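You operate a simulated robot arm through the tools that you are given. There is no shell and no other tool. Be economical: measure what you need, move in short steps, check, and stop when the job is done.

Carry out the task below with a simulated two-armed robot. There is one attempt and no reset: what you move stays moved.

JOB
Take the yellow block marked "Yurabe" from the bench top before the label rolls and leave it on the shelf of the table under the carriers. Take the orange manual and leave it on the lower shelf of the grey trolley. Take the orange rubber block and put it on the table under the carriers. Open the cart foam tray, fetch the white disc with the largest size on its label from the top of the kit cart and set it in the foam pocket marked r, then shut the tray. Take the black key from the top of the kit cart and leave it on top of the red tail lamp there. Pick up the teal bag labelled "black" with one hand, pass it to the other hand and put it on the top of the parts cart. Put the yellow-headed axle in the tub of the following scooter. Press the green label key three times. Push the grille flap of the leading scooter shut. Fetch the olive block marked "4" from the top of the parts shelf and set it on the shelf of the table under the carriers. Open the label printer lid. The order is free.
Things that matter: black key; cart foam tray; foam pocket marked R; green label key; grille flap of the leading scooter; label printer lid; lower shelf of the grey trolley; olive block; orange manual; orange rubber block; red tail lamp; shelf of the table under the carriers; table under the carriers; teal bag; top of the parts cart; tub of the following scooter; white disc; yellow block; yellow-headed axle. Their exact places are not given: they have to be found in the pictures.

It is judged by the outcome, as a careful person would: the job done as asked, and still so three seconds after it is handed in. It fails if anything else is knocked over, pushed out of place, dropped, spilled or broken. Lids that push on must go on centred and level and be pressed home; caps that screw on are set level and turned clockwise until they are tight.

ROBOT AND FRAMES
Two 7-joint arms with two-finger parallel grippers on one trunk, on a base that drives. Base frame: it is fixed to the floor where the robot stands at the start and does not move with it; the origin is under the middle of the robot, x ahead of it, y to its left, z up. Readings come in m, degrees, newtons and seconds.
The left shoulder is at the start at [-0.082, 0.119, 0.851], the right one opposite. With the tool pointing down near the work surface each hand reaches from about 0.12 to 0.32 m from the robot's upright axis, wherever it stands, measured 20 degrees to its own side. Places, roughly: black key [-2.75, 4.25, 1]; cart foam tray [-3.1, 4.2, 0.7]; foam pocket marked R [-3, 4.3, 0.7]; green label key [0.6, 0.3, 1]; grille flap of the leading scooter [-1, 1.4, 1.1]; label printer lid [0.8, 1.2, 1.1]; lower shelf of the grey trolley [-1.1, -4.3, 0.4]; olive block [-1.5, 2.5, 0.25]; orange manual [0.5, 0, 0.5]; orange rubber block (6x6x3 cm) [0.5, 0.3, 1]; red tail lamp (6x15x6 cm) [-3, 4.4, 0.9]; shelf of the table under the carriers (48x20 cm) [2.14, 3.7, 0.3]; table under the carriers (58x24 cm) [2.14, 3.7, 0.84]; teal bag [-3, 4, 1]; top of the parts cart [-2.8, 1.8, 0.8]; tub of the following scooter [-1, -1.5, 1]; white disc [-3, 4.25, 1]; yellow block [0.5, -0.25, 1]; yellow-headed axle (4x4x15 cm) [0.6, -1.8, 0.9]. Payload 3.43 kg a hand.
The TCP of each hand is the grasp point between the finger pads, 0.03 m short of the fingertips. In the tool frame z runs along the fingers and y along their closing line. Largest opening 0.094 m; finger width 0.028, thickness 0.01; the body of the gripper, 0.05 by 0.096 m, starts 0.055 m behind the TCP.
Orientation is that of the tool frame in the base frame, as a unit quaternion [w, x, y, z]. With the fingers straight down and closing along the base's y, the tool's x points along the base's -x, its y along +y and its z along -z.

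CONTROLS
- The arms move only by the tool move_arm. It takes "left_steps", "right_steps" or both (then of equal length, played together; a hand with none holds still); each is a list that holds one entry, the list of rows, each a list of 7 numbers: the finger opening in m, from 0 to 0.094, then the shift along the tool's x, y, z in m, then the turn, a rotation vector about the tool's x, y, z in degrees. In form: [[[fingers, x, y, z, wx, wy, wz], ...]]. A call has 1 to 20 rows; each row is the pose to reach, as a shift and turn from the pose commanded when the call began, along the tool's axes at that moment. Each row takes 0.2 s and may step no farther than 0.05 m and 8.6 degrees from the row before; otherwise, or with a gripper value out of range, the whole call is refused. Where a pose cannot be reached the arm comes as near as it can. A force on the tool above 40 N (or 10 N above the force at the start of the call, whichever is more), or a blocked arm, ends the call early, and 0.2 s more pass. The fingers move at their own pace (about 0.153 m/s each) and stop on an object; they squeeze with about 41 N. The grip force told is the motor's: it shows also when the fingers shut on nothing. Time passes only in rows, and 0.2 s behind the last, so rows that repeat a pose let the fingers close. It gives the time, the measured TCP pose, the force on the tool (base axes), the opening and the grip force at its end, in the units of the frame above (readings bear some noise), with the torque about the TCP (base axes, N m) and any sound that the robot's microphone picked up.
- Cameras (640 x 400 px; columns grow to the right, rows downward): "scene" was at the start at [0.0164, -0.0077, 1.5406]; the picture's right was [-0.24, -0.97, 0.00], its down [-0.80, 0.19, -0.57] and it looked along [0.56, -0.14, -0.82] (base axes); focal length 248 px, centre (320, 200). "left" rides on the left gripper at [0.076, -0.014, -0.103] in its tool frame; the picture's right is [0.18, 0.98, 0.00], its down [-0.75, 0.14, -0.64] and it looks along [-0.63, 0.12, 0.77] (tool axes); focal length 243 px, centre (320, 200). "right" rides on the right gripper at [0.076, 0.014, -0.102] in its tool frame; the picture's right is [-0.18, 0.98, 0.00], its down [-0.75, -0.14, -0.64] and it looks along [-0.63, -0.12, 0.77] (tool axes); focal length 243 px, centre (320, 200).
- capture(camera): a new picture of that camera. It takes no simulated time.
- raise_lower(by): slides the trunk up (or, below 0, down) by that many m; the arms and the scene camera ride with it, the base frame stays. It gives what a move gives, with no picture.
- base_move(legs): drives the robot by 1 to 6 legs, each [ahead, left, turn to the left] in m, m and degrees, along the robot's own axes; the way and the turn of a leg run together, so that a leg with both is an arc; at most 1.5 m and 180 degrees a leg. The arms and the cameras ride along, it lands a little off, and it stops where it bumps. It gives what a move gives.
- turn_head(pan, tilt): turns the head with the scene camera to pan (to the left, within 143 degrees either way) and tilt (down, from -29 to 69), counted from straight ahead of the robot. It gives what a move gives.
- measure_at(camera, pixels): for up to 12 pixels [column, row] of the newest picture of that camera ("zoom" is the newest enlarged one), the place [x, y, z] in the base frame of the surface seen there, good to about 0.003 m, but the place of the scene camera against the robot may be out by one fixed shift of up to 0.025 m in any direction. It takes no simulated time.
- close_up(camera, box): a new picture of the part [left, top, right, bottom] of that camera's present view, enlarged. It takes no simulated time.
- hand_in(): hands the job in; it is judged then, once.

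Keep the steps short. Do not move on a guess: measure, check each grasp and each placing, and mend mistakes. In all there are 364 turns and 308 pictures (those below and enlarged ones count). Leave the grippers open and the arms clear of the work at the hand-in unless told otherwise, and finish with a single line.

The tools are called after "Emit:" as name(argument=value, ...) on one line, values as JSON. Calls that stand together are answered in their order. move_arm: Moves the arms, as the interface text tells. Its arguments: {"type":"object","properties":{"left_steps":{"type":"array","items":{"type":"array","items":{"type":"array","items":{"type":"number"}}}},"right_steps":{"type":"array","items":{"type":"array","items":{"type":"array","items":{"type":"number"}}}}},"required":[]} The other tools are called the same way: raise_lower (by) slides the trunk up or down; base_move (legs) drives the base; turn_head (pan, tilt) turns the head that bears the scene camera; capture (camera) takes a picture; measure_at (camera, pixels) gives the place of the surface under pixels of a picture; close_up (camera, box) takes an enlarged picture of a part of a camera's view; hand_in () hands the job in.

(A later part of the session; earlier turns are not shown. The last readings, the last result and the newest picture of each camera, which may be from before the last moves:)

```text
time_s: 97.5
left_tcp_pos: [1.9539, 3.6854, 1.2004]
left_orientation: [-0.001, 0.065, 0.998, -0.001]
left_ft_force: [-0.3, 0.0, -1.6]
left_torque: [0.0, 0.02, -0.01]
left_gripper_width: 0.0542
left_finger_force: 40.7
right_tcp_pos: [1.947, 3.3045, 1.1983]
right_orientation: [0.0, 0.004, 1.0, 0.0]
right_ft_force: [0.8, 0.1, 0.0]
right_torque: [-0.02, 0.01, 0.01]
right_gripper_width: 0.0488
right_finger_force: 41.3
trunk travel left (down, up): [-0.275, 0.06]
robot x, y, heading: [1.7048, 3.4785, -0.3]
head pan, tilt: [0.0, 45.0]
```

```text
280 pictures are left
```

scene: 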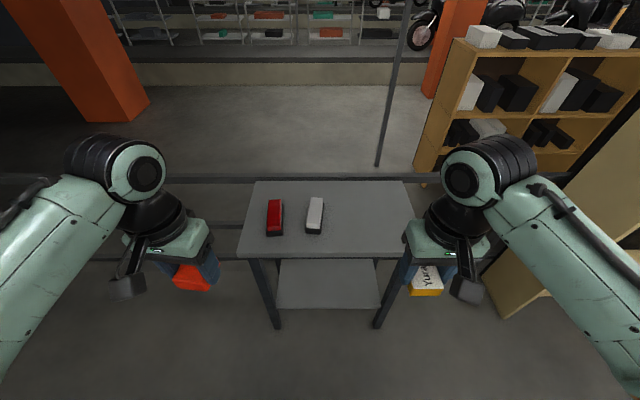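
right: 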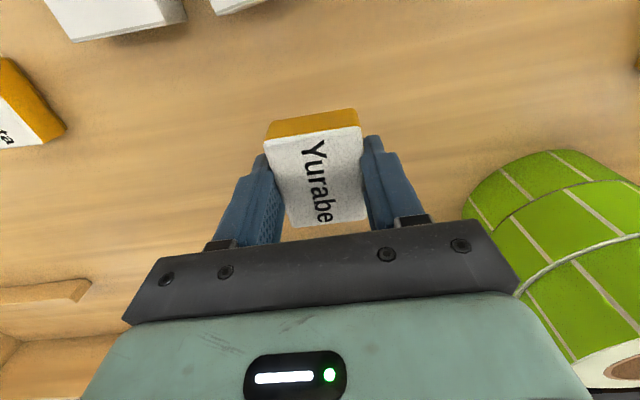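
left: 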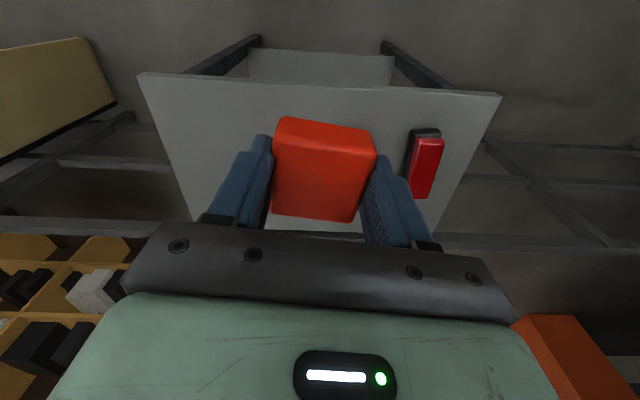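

Emit:
measure_at(camera="left", pixels=[[150, 78], [485, 98], [225, 140], [220, 190], [425, 170], [400, 105], [250, 110], [445, 225], [180, 170], [270, 65], [380, 70], [320, 70]])

```text
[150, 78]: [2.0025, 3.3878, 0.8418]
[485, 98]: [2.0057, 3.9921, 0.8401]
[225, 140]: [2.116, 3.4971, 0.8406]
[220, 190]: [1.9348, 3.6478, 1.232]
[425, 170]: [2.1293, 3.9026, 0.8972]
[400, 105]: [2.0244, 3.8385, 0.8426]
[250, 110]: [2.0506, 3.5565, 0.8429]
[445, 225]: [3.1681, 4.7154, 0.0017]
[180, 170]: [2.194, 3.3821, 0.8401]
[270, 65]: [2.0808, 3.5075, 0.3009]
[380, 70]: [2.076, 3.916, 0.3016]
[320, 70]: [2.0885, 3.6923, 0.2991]
```

Table top is z 0.841. I bring the rubber block over [2.12,3.60] and lower it to just touching.

Emit:
move_arm(left_steps=[[[0.03, -0.0439, -0.0157, 0, 0, 0, 0], [0.03, -0.0878, -0.0314, 0, 0, 0, 0], [0.03, -0.1317, -0.0471, 0, 0, 0, 0], [0.03, -0.1756, -0.0628, 0, 0, 0, 0], [0.03, -0.1756, -0.0628, 0.045, 0, 0, 0], [0.03, -0.1756, -0.0628, 0.09, 0, 0, 0], [0.03, -0.1756, -0.0628, 0.135, 0, 0, 0], [0.03, -0.1756, -0.0628, 0.18, 0, 0, 0], [0.03, -0.1756, -0.0628, 0.225, 0, 0, 0], [0.03, -0.1756, -0.0628, 0.27, 0, 0, 0], [0.03, -0.1756, -0.0628, 0.305, 0, 0, 0]]])

Emit:
capture(camera="left")

```text
time_s: 100.0
left_tcp_pos: [2.1205, 3.6004, 0.8935]
left_orientation: [0.0, 0.065, 0.998, -0.001]
left_ft_force: [-0.2, -0.6, -1.0]
left_torque: [-0.01, 0.01, -0.03]
left_gripper_width: 0.0541
left_finger_force: 40.9
left hand out of reach, approached as far as the arm can: row 4
right_tcp_pos: [1.9478, 3.3041, 1.1991]
right_orientation: [0.001, 0.003, 1.0, 0.0]
right_ft_force: [0.3, 0.7, -0.1]
right_torque: [-0.01, 0.01, 0.0]
right_gripper_width: 0.049
right_finger_force: 41.2
trunk travel left (down, up): [-0.275, 0.06]
robot x, y, heading: [1.709, 3.4752, -0.5]
head pan, tilt: [0.0, 45.0]
```

```text
279 pictures are left
```

left: 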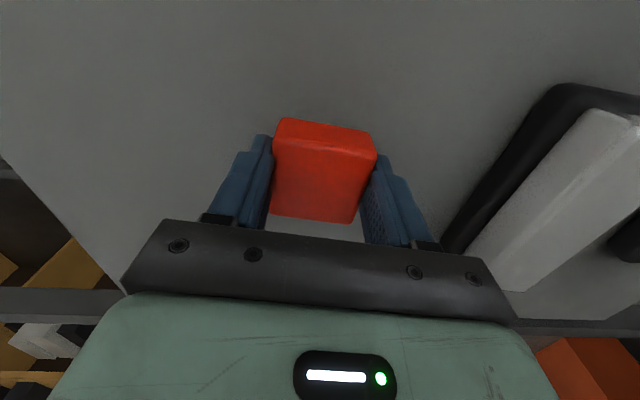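

It hangs about 15 mm above the table. I lower it until it touches, open, and rise.

Emit:
move_arm(left_steps=[[[0.03, 0, 0, 0.01, 0, 0, 0], [0.03, 0, 0, 0.016, 0, 0, 0], [0.06, 0, 0, 0.016, 0, 0, 0], [0.094, 0, 0, 0.016, 0, 0, 0], [0.094, 0, 0, 0.016, 0, 0, 0], [0.094, 0, 0, -0.03, 0, 0, 0], [0.094, 0, 0, -0.08, 0, 0, 0], [0.094, 0, 0, -0.13, 0, 0, 0], [0.094, 0, 0, -0.18, 0, 0, 0], [0.094, 0, 0, -0.23, 0, 0, 0]]])

Emit:
capture(camera="left")

```text
time_s: 102.2
left_tcp_pos: [2.1193, 3.6005, 1.125]
left_orientation: [0.0, 0.065, 0.998, 0.0]
left_ft_force: [-0.5, -0.8, -0.2]
left_torque: [0.0, 0.0, 0.02]
left_gripper_width: 0.0941
left_finger_force: 0.0
right_tcp_pos: [1.9465, 3.3044, 1.1978]
right_orientation: [0.0, 0.004, 1.0, 0.001]
right_ft_force: [0.3, 0.6, -0.3]
right_torque: [-0.01, 0.05, 0.0]
right_gripper_width: 0.0488
right_finger_force: 41.0
trunk travel left (down, up): [-0.275, 0.06]
robot x, y, heading: [1.7063, 3.4762, -0.4]
head pan, tilt: [0.0, 45.0]
```

```text
278 pictures are left
```

left: 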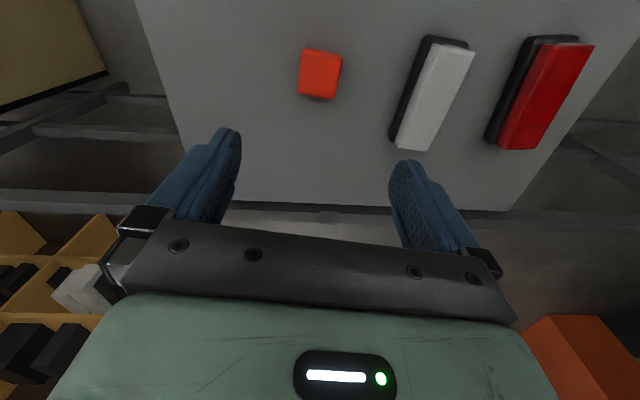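

The rubber block stands on the table. I pull the left hand back and up, back the base off, and shift left so the right hand faces the shelf; then the trunk goes down.

Emit:
move_arm(left_steps=[[[0.094, 0.04, 0.01, -0.02, 0, 0, 0], [0.094, 0.08, 0.03, -0.04, 0, 0, 0], [0.094, 0.12, 0.05, -0.06, 0, 0, 0], [0.094, 0.16, 0.07, -0.08, 0, 0, -3], [0.094, 0.2, 0.09, -0.1, 0, 0, -7]]])

Emit:
base_move(legs=[[-0.5, 0, 0], [0, 0.28, 0.4]])

Emit:
raise_lower(by=-0.27)

```text
time_s: 103.3
left_tcp_pos: [1.9328, 3.7166, 1.2253]
left_orientation: [0.0, 0.004, 1.0, -0.001]
left_ft_force: [-0.8, 0.0, -0.8]
left_torque: [0.02, -0.02, 0.02]
left_gripper_width: 0.0937
left_finger_force: 0.1
right_tcp_pos: [1.9459, 3.3041, 1.1989]
right_orientation: [0.001, 0.003, 1.0, 0.0]
right_ft_force: [-0.4, -0.3, 0.1]
right_torque: [-0.02, -0.02, 0.02]
right_gripper_width: 0.0489
right_finger_force: 41.2
trunk travel left (down, up): [-0.275, 0.06]
robot x, y, heading: [1.7103, 3.4762, -0.5]
head pan, tilt: [0.0, 45.0]
```

```text
time_s: 106.5
left_tcp_pos: [1.4359, 3.7209, 1.2243]
left_orientation: [0.0, 0.005, 1.0, -0.001]
left_ft_force: [0.0, 0.4, -1.0]
left_torque: [-0.01, 0.01, 0.06]
left_gripper_width: 0.0941
left_finger_force: 0.1
right_tcp_pos: [1.4469, 3.3079, 1.1986]
right_orientation: [0.0, 0.005, 1.0, 0.001]
right_ft_force: [-0.2, 0.0, 0.4]
right_torque: [0.0, 0.01, 0.02]
right_gripper_width: 0.0489
right_finger_force: 41.1
trunk travel left (down, up): [-0.275, 0.06]
robot x, y, heading: [1.2109, 3.4766, -0.6]
head pan, tilt: [0.0, 45.0]
stopped in leg 1: the robot was blocked; the commanded pose is now the measured one
```

```text
time_s: 109.2
left_tcp_pos: [1.4529, 3.7244, 0.9481]
left_orientation: [-0.009, 0.006, 1.0, -0.003]
left_ft_force: [1.3, 0.6, 0.2]
left_torque: [0.0, -0.01, -0.04]
left_gripper_width: 0.094
left_finger_force: 0.1
right_tcp_pos: [1.4663, 3.3113, 0.9243]
right_orientation: [-0.008, 0.006, 1.0, -0.002]
right_ft_force: [0.4, -0.6, 0.2]
right_torque: [0.0, 0.01, 0.0]
right_gripper_width: 0.0488
right_finger_force: 40.8
trunk travel left (down, up): [-0.005, 0.33]
robot x, y, heading: [1.2077, 3.483, -0.5]
head pan, tilt: [0.0, 45.0]
```

The base touched something behind at x 1.21. I move ahead away from it and left.

Emit:
base_move(legs=[[0.15, 0, 0], [0, 0.28, 0.5]])

Emit:
turn_head(pan=140, tilt=35)

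Emit:
capture(camera="scene")

```text
time_s: 113.2
left_tcp_pos: [1.5839, 4.0004, 0.9541]
left_orientation: [0.0, 0.001, 1.0, -0.001]
left_ft_force: [0.4, 0.2, 0.0]
left_torque: [0.04, 0.0, 0.0]
left_gripper_width: 0.0939
left_finger_force: 0.0
right_tcp_pos: [1.601, 3.5875, 0.9296]
right_orientation: [0.001, 0.0, 1.0, 0.0]
right_ft_force: [0.2, -0.1, -0.5]
right_torque: [0.02, 0.01, 0.01]
right_gripper_width: 0.0489
right_finger_force: 41.0
trunk travel left (down, up): [-0.005, 0.33]
robot x, y, heading: [1.3587, 3.7589, -0.1]
head pan, tilt: [0.0, 45.0]
```

```text
time_s: 115.5
left_tcp_pos: [1.5847, 3.9992, 0.9549]
left_orientation: [-0.001, 0.001, 1.0, -0.001]
left_ft_force: [0.4, -0.6, 0.6]
left_torque: [0.03, -0.01, 0.0]
left_gripper_width: 0.0942
left_finger_force: 0.0
right_tcp_pos: [1.601, 3.588, 0.9296]
right_orientation: [0.001, 0.001, 1.0, 0.001]
right_ft_force: [-0.8, -0.3, -0.3]
right_torque: [0.02, -0.01, -0.01]
right_gripper_width: 0.0487
right_finger_force: 41.2
trunk travel left (down, up): [-0.005, 0.33]
robot x, y, heading: [1.3599, 3.7587, 0.0]
head pan, tilt: [140.0, 35.0]
```

```text
277 pictures are left
```

scene: 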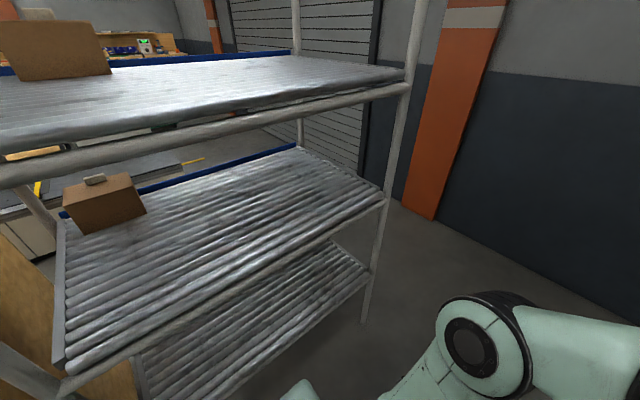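

Nothing was disturbed behind. Now I lower the right hand with the block to z 0.42 and reach forward, still in front of the table.

Emit:
move_arm(right_steps=[[[0.02, 0, 0, 0.045, 0, 0, 0], [0.02, 0, 0, 0.09, 0, 0, 0], [0.02, 0, 0, 0.135, 0, 0, 0], [0.02, 0, 0, 0.18, 0, 0, 0], [0.02, 0, 0, 0.225, 0, 0, 0], [0.02, 0, 0, 0.27, 0, 0, 0], [0.02, 0, 0, 0.315, 0, 0, 0], [0.02, 0, 0, 0.36, 0, 0, 0], [0.02, 0, 0, 0.405, 0, 0, 0], [0.02, 0, 0, 0.45, 0, 0, 0], [0.02, 0, 0, 0.49, 0, 0, 0], [0.02, -0.045, 0, 0.49, 0, 0, 0], [0.02, -0.09, 0, 0.49, 0, 0, 0], [0.02, -0.135, 0, 0.49, 0, 0, 0], [0.02, -0.175, 0, 0.49, 0, 0, 0]]])

Emit:
turn_head(pan=0, tilt=55)

Emit:
capture(camera="scene")

Emit:
capture(camera="right")

```text
time_s: 118.7
left_tcp_pos: [1.5846, 3.9993, 0.9552]
left_orientation: [-0.001, 0.001, 1.0, -0.001]
left_ft_force: [0.8, 0.2, -0.3]
left_torque: [0.0, -0.02, -0.02]
left_gripper_width: 0.0941
left_finger_force: 0.0
right_tcp_pos: [1.7766, 3.5884, 0.4417]
right_orientation: [0.0, 0.0, 1.0, 0.001]
right_ft_force: [-0.1, -0.2, -1.1]
right_torque: [-0.03, 0.03, 0.0]
right_gripper_width: 0.049
right_finger_force: 41.3
trunk travel left (down, up): [-0.005, 0.33]
robot x, y, heading: [1.3647, 3.7596, 0.1]
head pan, tilt: [140.0, 35.0]
```

```text
time_s: 120.9
left_tcp_pos: [1.5847, 3.9998, 0.9547]
left_orientation: [0.0, 0.001, 1.0, -0.001]
left_ft_force: [0.0, 0.1, -0.7]
left_torque: [-0.04, -0.02, 0.0]
left_gripper_width: 0.0939
left_finger_force: 0.0
right_tcp_pos: [1.7764, 3.5892, 0.4397]
right_orientation: [0.001, 0.001, 1.0, 0.0]
right_ft_force: [0.0, 0.5, -0.7]
right_torque: [0.0, 0.03, -0.01]
right_gripper_width: 0.0487
right_finger_force: 41.4
trunk travel left (down, up): [-0.005, 0.33]
robot x, y, heading: [1.3618, 3.7583, 0.1]
head pan, tilt: [0.0, 55.0]
```

```text
276 pictures are left
```

scene: 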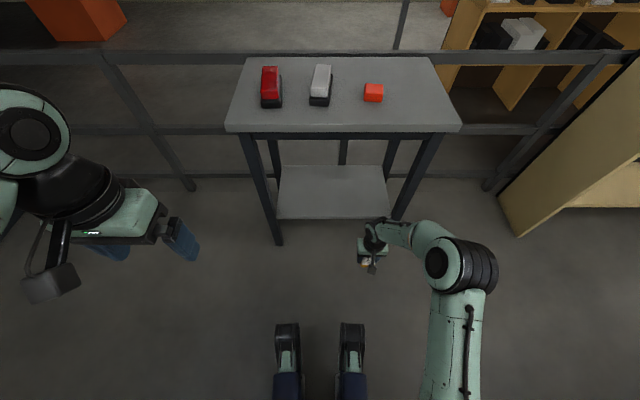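

```text
275 pictures are left
```

right: 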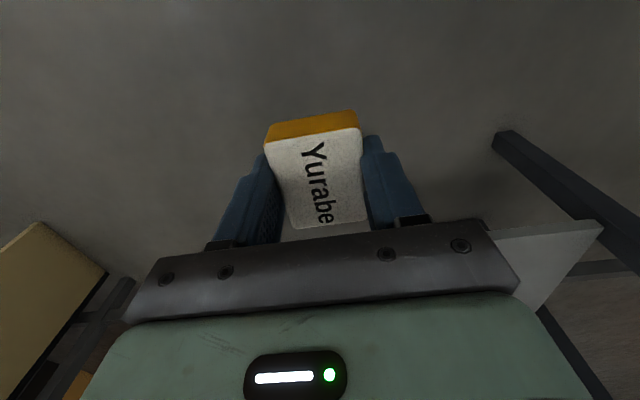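

I check where the right elbow and forearm are relative to the table leg.

Emit:
measure_at(camera="scene", pixels=[[462, 265], [495, 265], [430, 240], [400, 232], [375, 225], [373, 245], [437, 300], [288, 325], [350, 325], [400, 215], [435, 262], [276, 243]])

```text
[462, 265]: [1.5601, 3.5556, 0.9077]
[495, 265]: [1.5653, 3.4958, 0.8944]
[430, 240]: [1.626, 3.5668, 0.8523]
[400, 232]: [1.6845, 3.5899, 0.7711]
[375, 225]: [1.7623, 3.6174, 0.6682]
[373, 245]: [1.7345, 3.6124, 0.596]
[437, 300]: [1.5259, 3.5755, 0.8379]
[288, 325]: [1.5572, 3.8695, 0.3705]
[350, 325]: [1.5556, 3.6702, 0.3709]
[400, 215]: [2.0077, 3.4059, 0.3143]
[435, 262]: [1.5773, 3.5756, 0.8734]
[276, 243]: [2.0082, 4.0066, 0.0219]
```

I lower and extend the right hand more so the forearm passes well below the table top.

Emit:
move_arm(right_steps=[[[0.02, 0, 0, 0.04, 0, 0, 0], [0.02, 0, 0, 0.082, 0, 0, 0], [0.02, -0.03, 0, 0.082, 0, 0, 0], [0.02, -0.06, 0, 0.082, 0, 0, 0]]])

Emit:
capture(camera="scene")

```text
time_s: 121.9
left_tcp_pos: [1.585, 3.9991, 0.9545]
left_orientation: [0.001, 0.001, 1.0, -0.001]
left_ft_force: [0.8, 0.7, 1.0]
left_torque: [0.02, 0.02, 0.03]
left_gripper_width: 0.0939
left_finger_force: 0.0
right_tcp_pos: [1.8377, 3.5888, 0.3583]
right_orientation: [0.001, -0.001, 1.0, 0.0]
right_ft_force: [-0.7, 0.3, -0.5]
right_torque: [0.02, 0.03, 0.01]
right_gripper_width: 0.049
right_finger_force: 41.1
trunk travel left (down, up): [-0.005, 0.33]
robot x, y, heading: [1.3594, 3.7609, -0.1]
head pan, tilt: [0.0, 55.0]
```

```text
274 pictures are left
```

scene: 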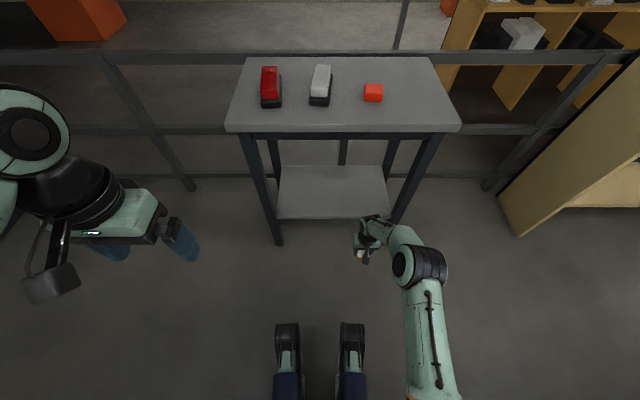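

The elbow is lower now. I drive 0.26 m ahead so the hand slides in above the shelf between the legs.

Emit:
base_move(legs=[[0.26, 0, 0]])

Emit:
capture(camera="right")

Emit:
capture(camera="scene")

```text
time_s: 123.8
left_tcp_pos: [1.8444, 4.0005, 0.9541]
left_orientation: [0.001, 0.0, 1.0, 0.0]
left_ft_force: [-0.2, 0.3, 0.2]
left_torque: [0.02, -0.03, -0.01]
left_gripper_width: 0.094
left_finger_force: 0.0
right_tcp_pos: [2.0984, 3.59, 0.3588]
right_orientation: [0.001, -0.001, 1.0, -0.001]
right_ft_force: [0.1, -0.7, 0.4]
right_torque: [0.01, 0.0, 0.02]
right_gripper_width: 0.0488
right_finger_force: 40.9
trunk travel left (down, up): [-0.005, 0.33]
robot x, y, heading: [1.6204, 3.7593, -0.0]
head pan, tilt: [0.0, 55.0]
```

```text
273 pictures are left
```

right: 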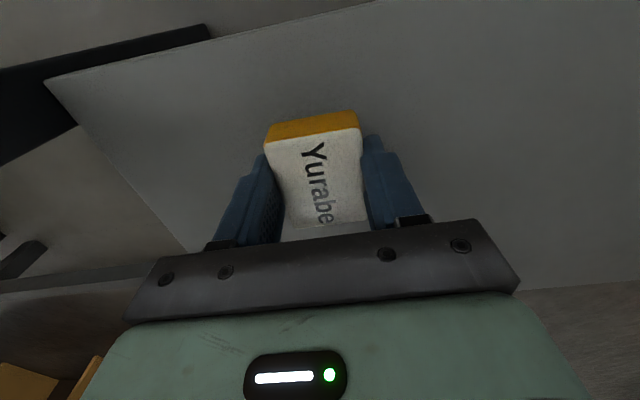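

```text
272 pictures are left
```

scene: 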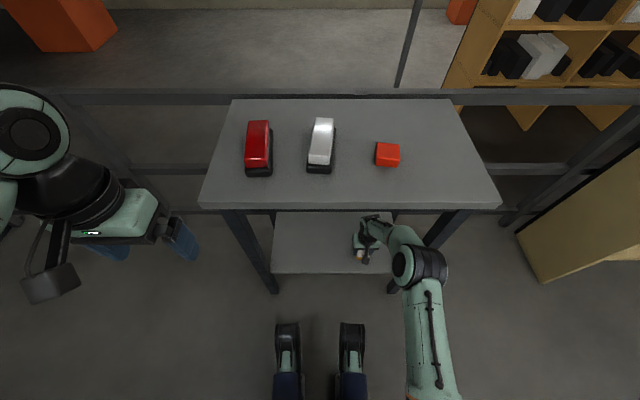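

The block is over the shelf. I measure the shelf height and edges around it.

Emit:
measure_at(camera="right", pixels=[[230, 60], [180, 110], [60, 85], [450, 60], [420, 110], [310, 75], [140, 180]])

```text
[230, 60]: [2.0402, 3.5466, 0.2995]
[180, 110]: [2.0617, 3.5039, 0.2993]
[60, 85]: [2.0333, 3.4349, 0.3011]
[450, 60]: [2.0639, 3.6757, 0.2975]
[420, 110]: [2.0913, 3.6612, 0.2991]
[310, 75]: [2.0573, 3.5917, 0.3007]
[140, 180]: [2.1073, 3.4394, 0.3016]
```

Shelf z is 0.30. I lower 22 mm, open, rise 4 cm, and look.

Emit:
move_arm(right_steps=[[[0.02, 0, 0, 0.012, 0, 0, 0], [0.02, 0, 0, 0.022, 0, 0, 0], [0.06, 0, 0, 0.022, 0, 0, 0], [0.09, 0, 0, 0.022, 0, 0, 0], [0.09, 0, 0, 0.022, 0, 0, 0], [0.09, 0, 0, -0.01, 0, 0, 0], [0.09, 0, 0, -0.04, 0, 0, 0]]])

Emit:
capture(camera="right")

```text
time_s: 125.4
left_tcp_pos: [1.8434, 4.001, 0.9548]
left_orientation: [0.0, -0.001, 1.0, -0.001]
left_ft_force: [-0.6, -0.3, 0.5]
left_torque: [-0.01, 0.05, 0.01]
left_gripper_width: 0.0941
left_finger_force: 0.0
right_tcp_pos: [2.0964, 3.5892, 0.3996]
right_orientation: [0.0, -0.001, 1.0, 0.001]
right_ft_force: [-0.4, 0.7, 0.6]
right_torque: [-0.02, -0.01, 0.01]
right_gripper_width: 0.0901
right_finger_force: 0.0
trunk travel left (down, up): [-0.005, 0.33]
robot x, y, heading: [1.6211, 3.7565, 0.1]
head pan, tilt: [0.0, 55.0]
```

```text
271 pictures are left
```

right: 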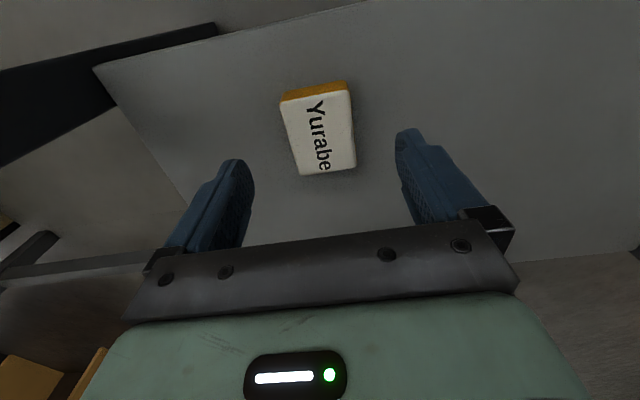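

The Yurabe block lies on the shelf. I back out, fold the right arm, raise the trunk and look along the back side of the bench toward the printer.

Emit:
base_move(legs=[[-0.26, 0, 0]])

Emit:
raise_lower(by=0.27)

Emit:
move_arm(right_steps=[[[0.09, 0.03, 0, -0.04, 0, 0, 0], [0.09, 0.06, 0, -0.08, 0, 0, 0], [0.09, 0.09, 0, -0.12, 0, 0, 0], [0.09, 0.12, 0, -0.16, 0, 0, 0], [0.09, 0.15, 0, -0.2, 0, 0, 0], [0.09, 0.18, 0, -0.24, 0, 0, 0], [0.09, 0.21, 0, -0.28, 0, 0, 0], [0.09, 0.22, 0, -0.32, 0, 0, 0], [0.09, 0.22, 0, -0.36, 0, 0, 0], [0.09, 0.22, 0, -0.4, 0, 0, 0], [0.09, 0.22, 0, -0.44, 0, 0, 0], [0.09, 0.22, 0, -0.48, 0, 0, 0], [0.09, 0.22, 0, -0.52, 0, 0, 0]]])

Emit:
turn_head(pan=-110, tilt=25)

Emit:
capture(camera="scene")

```text
time_s: 127.2
left_tcp_pos: [1.5865, 4.0007, 0.9545]
left_orientation: [0.001, -0.001, 1.0, -0.001]
left_ft_force: [-0.5, 0.4, -0.6]
left_torque: [0.0, 0.02, 0.03]
left_gripper_width: 0.0942
left_finger_force: 0.1
right_tcp_pos: [1.8391, 3.5898, 0.3988]
right_orientation: [0.001, -0.002, 1.0, 0.001]
right_ft_force: [0.7, 0.3, -0.4]
right_torque: [-0.02, 0.0, -0.02]
right_gripper_width: 0.0901
right_finger_force: 0.2
trunk travel left (down, up): [-0.005, 0.33]
robot x, y, heading: [1.3594, 3.7577, -0.0]
head pan, tilt: [0.0, 55.0]
```

```text
time_s: 130.0
left_tcp_pos: [1.5864, 4.0006, 1.2247]
left_orientation: [0.001, -0.001, 1.0, -0.002]
left_ft_force: [0.2, 0.4, -0.1]
left_torque: [-0.01, 0.0, -0.01]
left_gripper_width: 0.0943
left_finger_force: 0.1
right_tcp_pos: [1.8388, 3.5888, 0.6685]
right_orientation: [0.0, -0.001, 1.0, 0.001]
right_ft_force: [-0.1, -0.1, -0.3]
right_torque: [-0.02, 0.03, -0.01]
right_gripper_width: 0.09
right_finger_force: 0.0
trunk travel left (down, up): [-0.275, 0.06]
robot x, y, heading: [1.3606, 3.7579, 0.1]
head pan, tilt: [0.0, 55.0]
```

```text
time_s: 132.8
left_tcp_pos: [1.5868, 3.9994, 1.2244]
left_orientation: [0.0, -0.001, 1.0, -0.001]
left_ft_force: [-0.2, 0.5, -0.5]
left_torque: [-0.02, -0.04, -0.02]
left_gripper_width: 0.0942
left_finger_force: 0.1
right_tcp_pos: [1.6182, 3.5887, 1.1894]
right_orientation: [0.0, 0.0, 1.0, 0.0]
right_ft_force: [0.6, 0.6, 0.4]
right_torque: [-0.01, 0.01, 0.0]
right_gripper_width: 0.0899
right_finger_force: 0.0
trunk travel left (down, up): [-0.275, 0.06]
robot x, y, heading: [1.3647, 3.7573, 0.1]
head pan, tilt: [0.0, 55.0]
```

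```text
time_s: 134.7
left_tcp_pos: [1.5862, 4.0003, 1.2253]
left_orientation: [-0.001, 0.0, 1.0, -0.001]
left_ft_force: [0.1, 0.6, 0.4]
left_torque: [0.01, 0.01, 0.0]
left_gripper_width: 0.0939
left_finger_force: 0.0
right_tcp_pos: [1.6185, 3.588, 1.1871]
right_orientation: [0.0, -0.002, 1.0, 0.001]
right_ft_force: [-0.6, 0.6, -0.9]
right_torque: [-0.02, 0.01, 0.0]
right_gripper_width: 0.0901
right_finger_force: 0.0
trunk travel left (down, up): [-0.275, 0.06]
robot x, y, heading: [1.3645, 3.7615, 0.1]
head pan, tilt: [-110.0, 25.0]
```

```text
270 pictures are left
```

scene: 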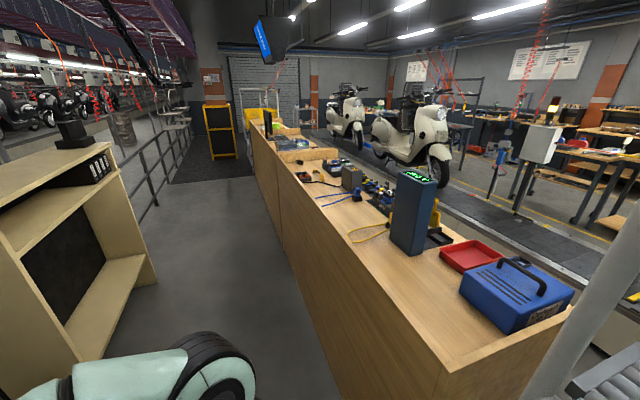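

There is a free aisle behind the bench. I zoom in on the printer area.

Emit:
close_up(camera="scene", box=[220, 110, 400, 220])

Emit:
measure_at(camera="scene", pixels=[[330, 165], [270, 215], [155, 290], [130, 270], [250, 170], [95, 350], [330, 360], [345, 168]])

```text
3.56 times, centred on (310, 165) of scene
```

zoom: 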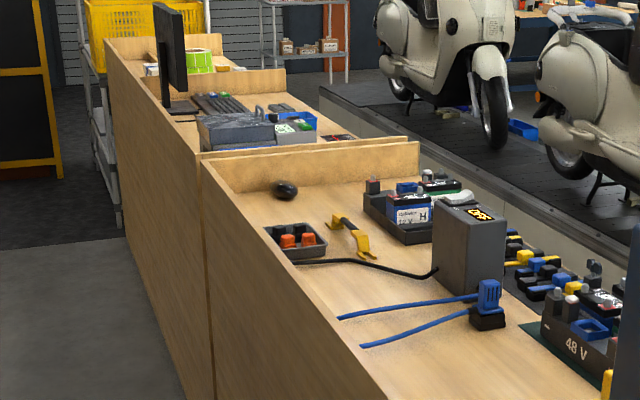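

```text
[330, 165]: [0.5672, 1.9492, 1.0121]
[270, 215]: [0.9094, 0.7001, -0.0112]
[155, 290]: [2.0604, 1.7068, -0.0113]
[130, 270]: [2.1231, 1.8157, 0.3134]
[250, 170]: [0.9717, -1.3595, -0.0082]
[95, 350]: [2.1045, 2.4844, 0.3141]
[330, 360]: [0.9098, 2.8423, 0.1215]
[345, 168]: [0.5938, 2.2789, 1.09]
```

The aisle behind the bench (x 0.92–2.06) is free. I turn round and drive along it to face the printer from behind.

Emit:
base_move(legs=[[0.05, 0, 0], [0, 0, 90], [0, 0, 90], [0, 1.4, 0], [0, 1.2, 0]])

Emit:
turn_head(pan=0, tilt=40)

Emit:
capture(camera="scene")

```text
time_s: 165.6
left_tcp_pos: [1.223, 0.9329, 1.2247]
left_orientation: [0.0, 1.0, 0.001, 0.0]
left_ft_force: [0.4, 0.2, -0.1]
left_torque: [-0.01, 0.0, 0.03]
left_gripper_width: 0.094
left_finger_force: 0.1
right_tcp_pos: [1.1913, 1.3445, 1.1875]
right_orientation: [0.001, 1.0, 0.002, -0.002]
right_ft_force: [0.3, -0.2, -0.4]
right_torque: [0.0, 0.01, 0.01]
right_gripper_width: 0.0899
right_finger_force: 0.0
trunk travel left (down, up): [-0.275, 0.06]
robot x, y, heading: [1.4446, 1.1757, -180.0]
head pan, tilt: [-110.0, 25.0]
```

```text
time_s: 167.4
left_tcp_pos: [1.223, 0.9334, 1.2243]
left_orientation: [-0.001, 1.0, 0.001, -0.001]
left_ft_force: [0.7, 0.1, 0.2]
left_torque: [-0.02, -0.03, 0.0]
left_gripper_width: 0.0942
left_finger_force: 0.0
right_tcp_pos: [1.1911, 1.3447, 1.1882]
right_orientation: [0.0, 1.0, 0.002, -0.001]
right_ft_force: [-0.7, -0.4, -0.6]
right_torque: [-0.01, 0.02, 0.02]
right_gripper_width: 0.0901
right_finger_force: 0.0
trunk travel left (down, up): [-0.275, 0.06]
robot x, y, heading: [1.4496, 1.1752, -180.1]
head pan, tilt: [0.0, 40.0]
```

```text
268 pictures are left
```

scene: 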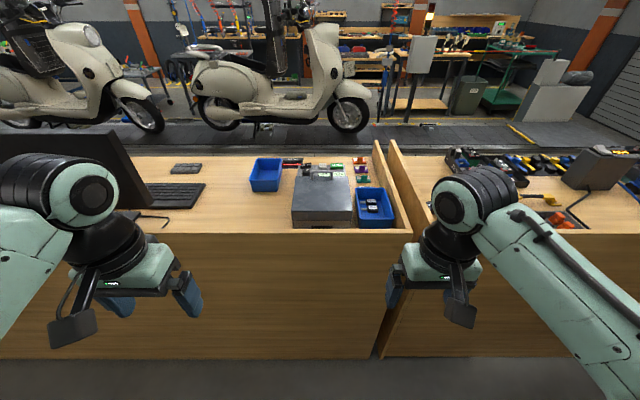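

The printer is the grey box at (322,195). I zoom in and measure it.

Emit:
close_up(camera="scene", box=[240, 140, 420, 250])

Emit:
measure_at(camera="zoom", pixels=[[190, 300], [395, 300], [195, 215], [390, 210], [210, 130], [375, 125], [290, 220], [280, 105], [345, 100], [310, 125], [300, 330], [60, 345]])

```text
3.56 times, centred on (330, 195) of scene
```

zoom: 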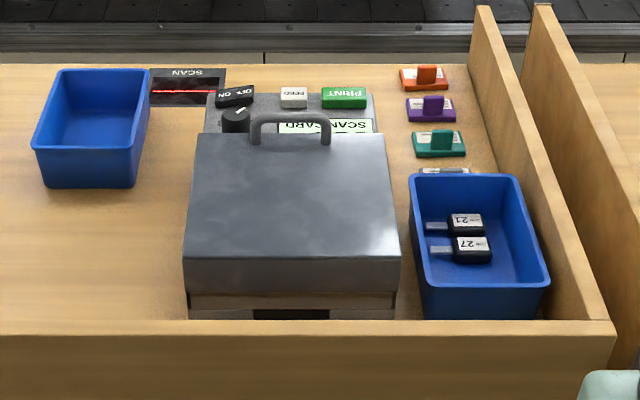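

```text
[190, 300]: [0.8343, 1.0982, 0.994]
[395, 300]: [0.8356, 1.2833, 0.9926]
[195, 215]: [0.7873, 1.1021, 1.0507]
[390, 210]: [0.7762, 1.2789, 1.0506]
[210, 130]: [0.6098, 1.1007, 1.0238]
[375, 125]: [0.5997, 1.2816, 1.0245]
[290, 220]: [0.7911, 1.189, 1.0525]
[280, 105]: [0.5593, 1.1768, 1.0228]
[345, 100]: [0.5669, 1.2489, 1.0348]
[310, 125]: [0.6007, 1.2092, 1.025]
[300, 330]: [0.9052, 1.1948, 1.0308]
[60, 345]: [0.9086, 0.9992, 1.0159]
```

The lid has a U handle at its far (operator) edge, hinge on this side. I drive closer to the bench back and look with the right hand camera.

Emit:
base_move(legs=[[0.25, 0, 0]])

Emit:
move_arm(right_steps=[[[0.09, 0, 0.04, 0, 0, 0, 0], [0.09, -0.03, 0.08, 0, 0, 0, 0], [0.09, -0.06, 0.12, 0, 0, 0, 0], [0.09, -0.1, 0.15, 0, 0, 0, 0]]])

Emit:
capture(camera="right")

```text
time_s: 169.3
left_tcp_pos: [0.9866, 0.932, 1.2254]
left_orientation: [-0.001, 1.0, -0.001, -0.001]
left_ft_force: [0.3, 0.4, -0.5]
left_torque: [0.02, 0.05, -0.01]
left_gripper_width: 0.0941
left_finger_force: 0.1
right_tcp_pos: [0.9531, 1.3439, 1.1877]
right_orientation: [-0.001, 1.0, 0.002, 0.0]
right_ft_force: [0.3, 0.5, -0.9]
right_torque: [0.02, 0.02, 0.0]
right_gripper_width: 0.09
right_finger_force: 0.1
trunk travel left (down, up): [-0.275, 0.06]
robot x, y, heading: [1.2141, 1.1725, -179.8]
head pan, tilt: [0.0, 40.0]
stopped in leg 1: the robot was blocked; the commanded pose is now the measured one
```

```text
time_s: 170.3
left_tcp_pos: [0.9843, 0.9308, 1.2229]
left_orientation: [-0.001, 1.0, 0.001, 0.001]
left_ft_force: [0.6, -0.7, 0.5]
left_torque: [-0.05, -0.05, -0.04]
left_gripper_width: 0.0939
left_finger_force: 0.1
right_tcp_pos: [0.854, 1.1921, 1.1891]
right_orientation: [-0.001, 1.0, 0.002, 0.001]
right_ft_force: [-0.6, 0.0, -0.6]
right_torque: [0.02, -0.01, 0.03]
right_gripper_width: 0.0901
right_finger_force: 0.0
trunk travel left (down, up): [-0.275, 0.06]
robot x, y, heading: [1.21, 1.1758, -179.9]
head pan, tilt: [0.0, 40.0]
```

```text
266 pictures are left
```

right: 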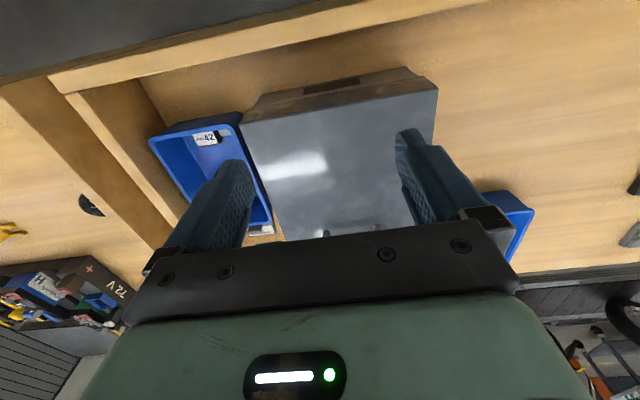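

I move the right hand further over to see the handle.

Emit:
move_arm(right_steps=[[[0.09, -0.04, 0, -0.02, 0, 0, 0], [0.09, -0.08, 0, -0.03, 0, 0, 0], [0.09, -0.12, 0, -0.03, 0, 0, 0]]])

Emit:
capture(camera="right")

```text
time_s: 171.1
left_tcp_pos: [0.9851, 0.9342, 1.2248]
left_orientation: [0.0, 1.0, 0.001, 0.002]
left_ft_force: [-0.5, 0.6, -0.1]
left_torque: [-0.04, -0.03, -0.01]
left_gripper_width: 0.0939
left_finger_force: 0.0
right_tcp_pos: [0.8255, 1.1969, 1.1952]
right_orientation: [0.001, 1.0, 0.004, -0.001]
right_ft_force: [-0.2, 0.6, 0.0]
right_torque: [-0.04, -0.04, 0.0]
right_gripper_width: 0.0898
right_finger_force: 0.0
right hand out of reach, approached as far as the arm can: row 1, 2, 3
trunk travel left (down, up): [-0.275, 0.06]
robot x, y, heading: [1.2071, 1.1739, -179.8]
head pan, tilt: [0.0, 40.0]
```

```text
265 pictures are left
```

right: 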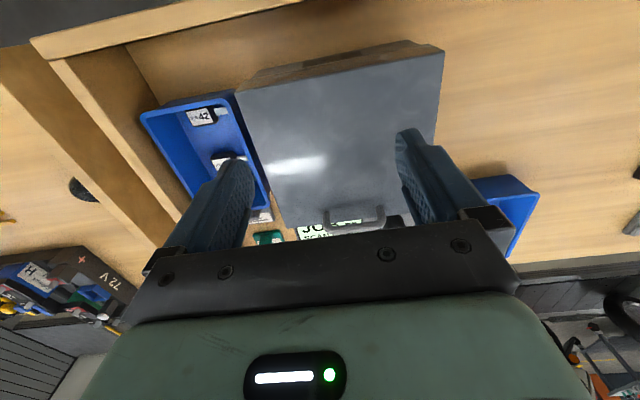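

I enlarge the handle at (355,217) and measure it.

Emit:
close_up(camera="right", box=[270, 140, 430, 240])

Emit:
measure_at(camera="right", pixels=[[326, 222], [326, 210], [355, 228], [382, 222], [382, 208], [320, 195], [345, 210], [245, 90], [440, 50], [375, 228], [335, 229]])

Emit:
close_up(camera="scene", box=[270, 170, 400, 250])

```text
4.00 times, centred on (350, 190) of right
```

zoom: 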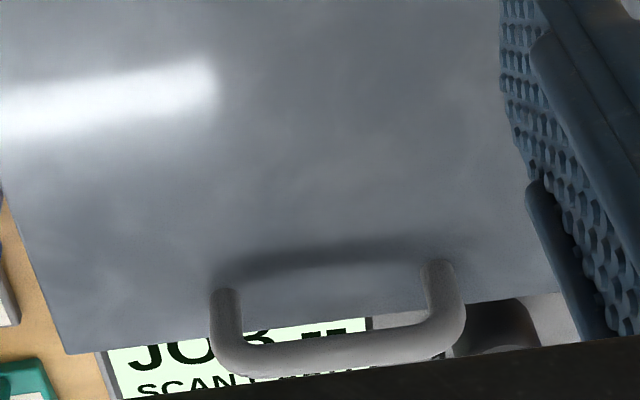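

```text
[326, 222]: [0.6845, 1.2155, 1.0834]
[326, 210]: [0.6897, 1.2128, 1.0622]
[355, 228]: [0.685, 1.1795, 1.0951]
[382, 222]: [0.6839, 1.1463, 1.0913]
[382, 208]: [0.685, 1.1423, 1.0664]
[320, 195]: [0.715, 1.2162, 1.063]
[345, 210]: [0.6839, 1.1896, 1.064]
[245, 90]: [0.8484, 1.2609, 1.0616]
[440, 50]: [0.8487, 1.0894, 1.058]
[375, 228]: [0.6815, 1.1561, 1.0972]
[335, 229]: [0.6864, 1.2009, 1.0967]
```

```text
4.92 times, centred on (335, 210) of scene
```

zoom: 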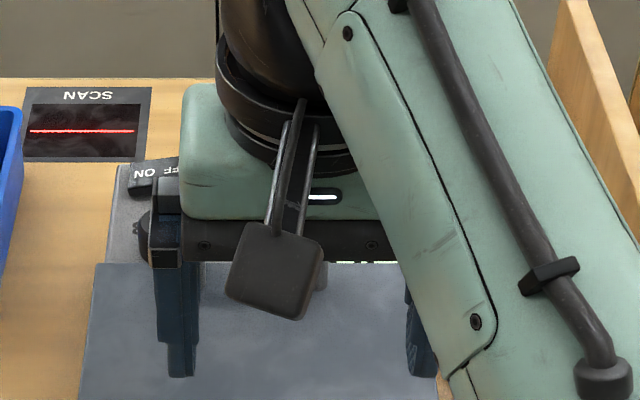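

The handle is an upright U: x 0.685, y 1.142–1.217, bar top about z 1.10, on a lid with top z 1.062. I will grip the bar with one finger above and one below, tool tilted 45°. First I shift the base so the handle is before the right arm, and pitch the hand.

Emit:
base_move(legs=[[-0.02, 0, 0], [0, 0.13, 0]])

Emit:
move_arm(right_steps=[[[0.06, 0.015, -0.02, -0.005, 0, -8, 0], [0.06, 0.03, -0.04, -0.01, 0, -16, 0], [0.06, 0.045, -0.06, -0.015, 0, -24, 0], [0.05, 0.06, -0.08, -0.02, 0, -32, 0], [0.05, 0.07, -0.1, -0.025, 0, -40, 0], [0.05, 0.08, -0.12, -0.03, 0, -45, 0]]])

Emit:
move_arm(right_steps=[[[0.05, 0, 0, 0, 0, 0, 8], [0.05, 0, 0, 0, 0, 0, 16], [0.05, 0, 0, 0, 0, 0, 24], [0.05, 0, 0, 0, 0, 0, 32], [0.05, 0, 0, 0, 0, 0, 40], [0.05, 0, 0, 0, 0, 0, 48], [0.05, 0, 0, 0, 0, 0, 56], [0.05, 0, 0, 0, 0, 0, 64], [0.05, 0, 0, 0, 0, 0, 72], [0.05, 0, 0, 0, 0, 0, 80], [0.05, 0, 0, 0, 0, 0, 88], [0.05, 0, 0, 0, 0, 0, 90]]])

Emit:
capture(camera="right")

Emit:
capture(camera="scene")

```text
time_s: 173.3
left_tcp_pos: [1.0066, 0.8023, 1.2244]
left_orientation: [-0.001, 1.0, 0.001, 0.0]
left_ft_force: [-0.1, 0.1, 0.4]
left_torque: [0.02, 0.04, 0.04]
left_gripper_width: 0.0942
left_finger_force: 0.1
right_tcp_pos: [0.8461, 1.068, 1.1967]
right_orientation: [0.001, 1.0, 0.002, 0.0]
right_ft_force: [-0.2, -0.6, 0.2]
right_torque: [0.04, 0.0, 0.01]
right_gripper_width: 0.0899
right_finger_force: 0.0
trunk travel left (down, up): [-0.275, 0.06]
robot x, y, heading: [1.231, 1.0428, -179.6]
head pan, tilt: [0.0, 40.0]
```

```text
time_s: 174.7
left_tcp_pos: [1.0076, 0.8028, 1.2246]
left_orientation: [0.0, 1.0, 0.001, 0.0]
left_ft_force: [-0.8, -0.1, -0.5]
left_torque: [-0.01, 0.0, 0.05]
left_gripper_width: 0.0942
left_finger_force: 0.0
right_tcp_pos: [0.9263, 1.1881, 1.2257]
right_orientation: [0.002, 0.923, 0.003, -0.385]
right_ft_force: [0.3, -1.0, -0.5]
right_torque: [-0.01, -0.01, 0.02]
right_gripper_width: 0.05
right_finger_force: 0.1
trunk travel left (down, up): [-0.275, 0.06]
robot x, y, heading: [1.2296, 1.0406, -179.8]
head pan, tilt: [0.0, 40.0]
```

```text
time_s: 177.3
left_tcp_pos: [1.006, 0.8036, 1.2249]
left_orientation: [-0.001, 1.0, 0.0, 0.0]
left_ft_force: [1.0, 0.1, 0.7]
left_torque: [-0.01, -0.04, -0.05]
left_gripper_width: 0.0941
left_finger_force: 0.0
right_tcp_pos: [0.9254, 1.1874, 1.2255]
right_orientation: [0.272, 0.654, -0.653, -0.27]
right_ft_force: [-0.5, -0.3, 0.2]
right_torque: [-0.01, 0.0, -0.01]
right_gripper_width: 0.0501
right_finger_force: 0.2
trunk travel left (down, up): [-0.275, 0.06]
robot x, y, heading: [1.2321, 1.0445, -179.7]
head pan, tilt: [0.0, 40.0]
```

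```text
262 pictures are left
```

right: 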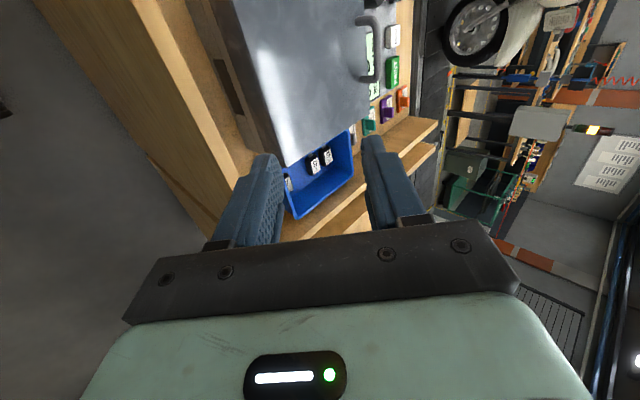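

```text
261 pictures are left
```

scene: 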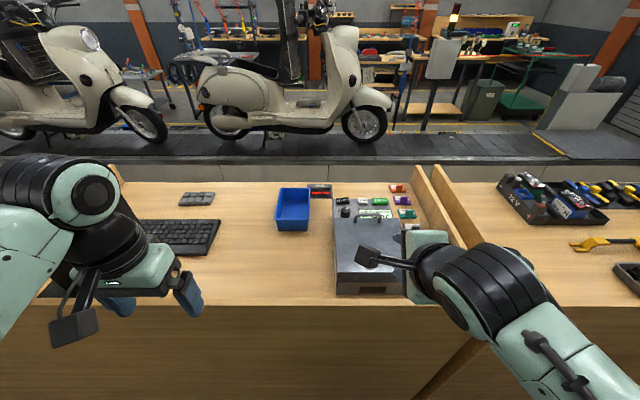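

Tool is tilted 45° with its closing line in the vertical plane. I measure the handle from here once more.

Emit:
close_up(camera="right", box=[320, 10, 440, 110])

Emit:
measure_at(camera="right", pixels=[[376, 45], [376, 65], [371, 80], [362, 80], [370, 45], [355, 40], [360, 60], [366, 60]])

```text
4.00 times, centred on (380, 60) of right
```

zoom: 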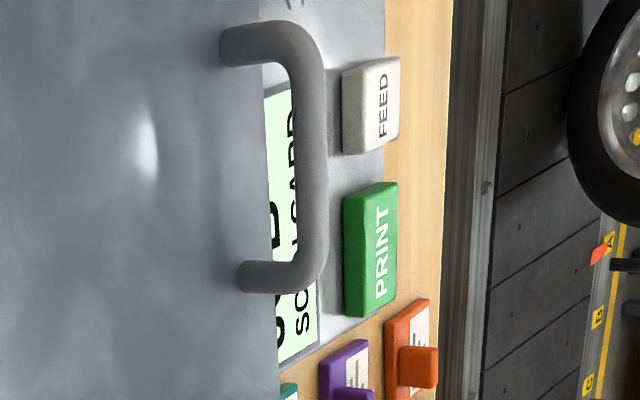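

```text
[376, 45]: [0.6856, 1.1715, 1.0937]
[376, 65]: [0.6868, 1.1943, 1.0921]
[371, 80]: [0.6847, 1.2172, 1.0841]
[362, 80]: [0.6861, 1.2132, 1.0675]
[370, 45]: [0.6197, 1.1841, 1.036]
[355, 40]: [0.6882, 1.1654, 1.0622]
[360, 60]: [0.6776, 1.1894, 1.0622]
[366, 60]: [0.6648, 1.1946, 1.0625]
```

The bar centre is about (0.683, 1.18, 1.091). I go to a point 7 cm behind it along the tool axis and check the view.

Emit:
move_arm(right_steps=[[[0.04, 0.002, 0.019, 0.044, 0, 0, 0], [0.04, 0.003, 0.038, 0.088, 0, 0, 0], [0.036, 0.005, 0.057, 0.132, 0, 0, 0], [0.036, 0.007, 0.076, 0.1785, 0, 0, 0]]])

Emit:
capture(camera="right")

```text
refused: row 4 steps farther than a row can; nothing moved
```

```text
259 pictures are left
```

right: 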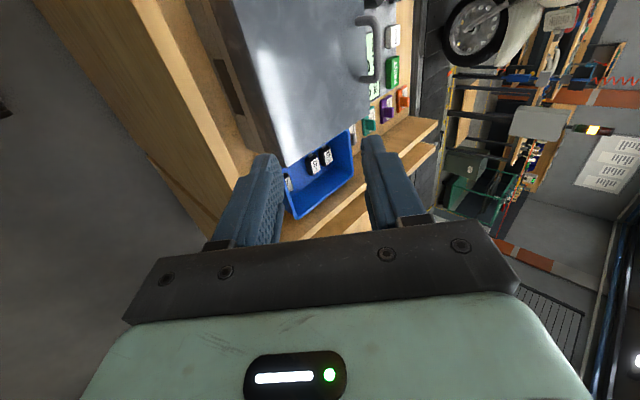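

The last step was just too long; I split it into five rows.

Emit:
move_arm(right_steps=[[[0.04, 0.002, 0.016, 0.036, 0, 0, 0], [0.04, 0.003, 0.031, 0.072, 0, 0, 0], [0.036, 0.005, 0.046, 0.108, 0, 0, 0], [0.036, 0.006, 0.061, 0.144, 0, 0, 0], [0.036, 0.007, 0.076, 0.1785, 0, 0, 0]]])

Emit:
capture(camera="right")

```text
time_s: 178.5
left_tcp_pos: [1.0062, 0.8045, 1.2231]
left_orientation: [-0.001, 1.0, 0.001, 0.001]
left_ft_force: [-0.4, -0.2, 0.4]
left_torque: [0.0, -0.01, -0.01]
left_gripper_width: 0.0939
left_finger_force: 0.0
right_tcp_pos: [0.7445, 1.1808, 1.1536]
right_orientation: [0.272, 0.654, -0.652, -0.27]
right_ft_force: [-0.5, -0.3, -0.2]
right_torque: [-0.04, -0.01, 0.0]
right_gripper_width: 0.036
right_finger_force: 0.1
trunk travel left (down, up): [-0.275, 0.06]
robot x, y, heading: [1.2285, 1.0467, -179.9]
head pan, tilt: [0.0, 40.0]
```

```text
258 pictures are left
```

right: 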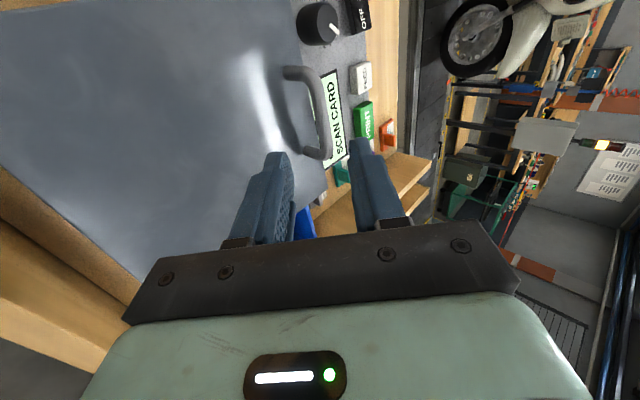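

The bar at (328,100) lies between the finger lines. I measure it once and go on.

Emit:
measure_at(camera="right", pixels=[[322, 100], [328, 120], [327, 140], [300, 72], [320, 155], [270, 120]])

Emit:
move_arm(right_steps=[[[0.036, 0, 0, 0.025, 0, 0, 0], [0.036, 0, 0, 0.05, 0, 0, 0], [0.036, 0, 0, 0.068, 0, 0, 0], [0.036, 0, 0, 0.068, 0, 0, 0]]])

Emit:
capture(camera="right")

```text
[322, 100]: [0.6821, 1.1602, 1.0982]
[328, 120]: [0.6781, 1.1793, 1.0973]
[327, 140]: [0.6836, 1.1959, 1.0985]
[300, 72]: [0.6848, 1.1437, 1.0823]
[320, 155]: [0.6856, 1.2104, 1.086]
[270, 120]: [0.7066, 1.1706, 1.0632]
```

```text
time_s: 179.5
left_tcp_pos: [1.0072, 0.8031, 1.2252]
left_orientation: [-0.001, 1.0, 0.001, 0.0]
left_ft_force: [-0.1, 0.5, 0.1]
left_torque: [0.0, 0.0, 0.0]
left_gripper_width: 0.0937
left_finger_force: 0.0
right_tcp_pos: [0.6974, 1.1802, 1.1054]
right_orientation: [0.273, 0.654, -0.652, -0.271]
right_ft_force: [1.4, 0.2, 0.2]
right_torque: [0.0, 0.02, -0.03]
right_gripper_width: 0.0361
right_finger_force: 0.1
trunk travel left (down, up): [-0.275, 0.06]
robot x, y, heading: [1.2324, 1.0431, -179.9]
head pan, tilt: [0.0, 40.0]
```

```text
257 pictures are left
```

right: 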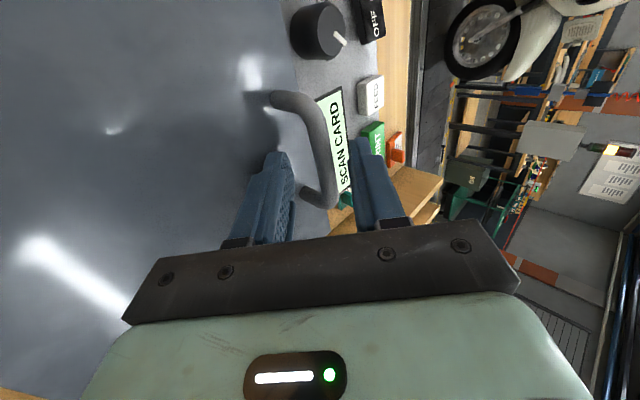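

The bar is between the fingers. I close the grip.

Emit:
move_arm(right_steps=[[[0.0, 0, 0, 0, 0, 0, 0], [0.0, 0, 0, 0, 0, 0, 0], [0.0, 0, 0, 0, 0, 0, 0]]])

Emit:
capture(camera="right")

```text
time_s: 180.3
left_tcp_pos: [1.0061, 0.8027, 1.2246]
left_orientation: [-0.001, 1.0, 0.001, 0.0]
left_ft_force: [-0.4, -0.2, -0.6]
left_torque: [0.0, 0.0, 0.01]
left_gripper_width: 0.0937
left_finger_force: 0.1
right_tcp_pos: [0.6976, 1.1804, 1.1077]
right_orientation: [0.273, 0.654, -0.651, -0.273]
right_ft_force: [-12.1, 0.6, 9.8]
right_torque: [0.56, 0.35, 0.78]
right_gripper_width: 0.0107
right_finger_force: 43.2
trunk travel left (down, up): [-0.275, 0.06]
robot x, y, heading: [1.2315, 1.0441, -180.0]
head pan, tilt: [0.0, 40.0]
```

```text
256 pictures are left
```

right: 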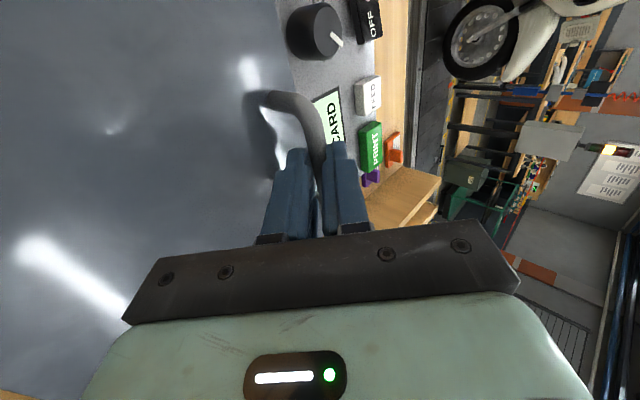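

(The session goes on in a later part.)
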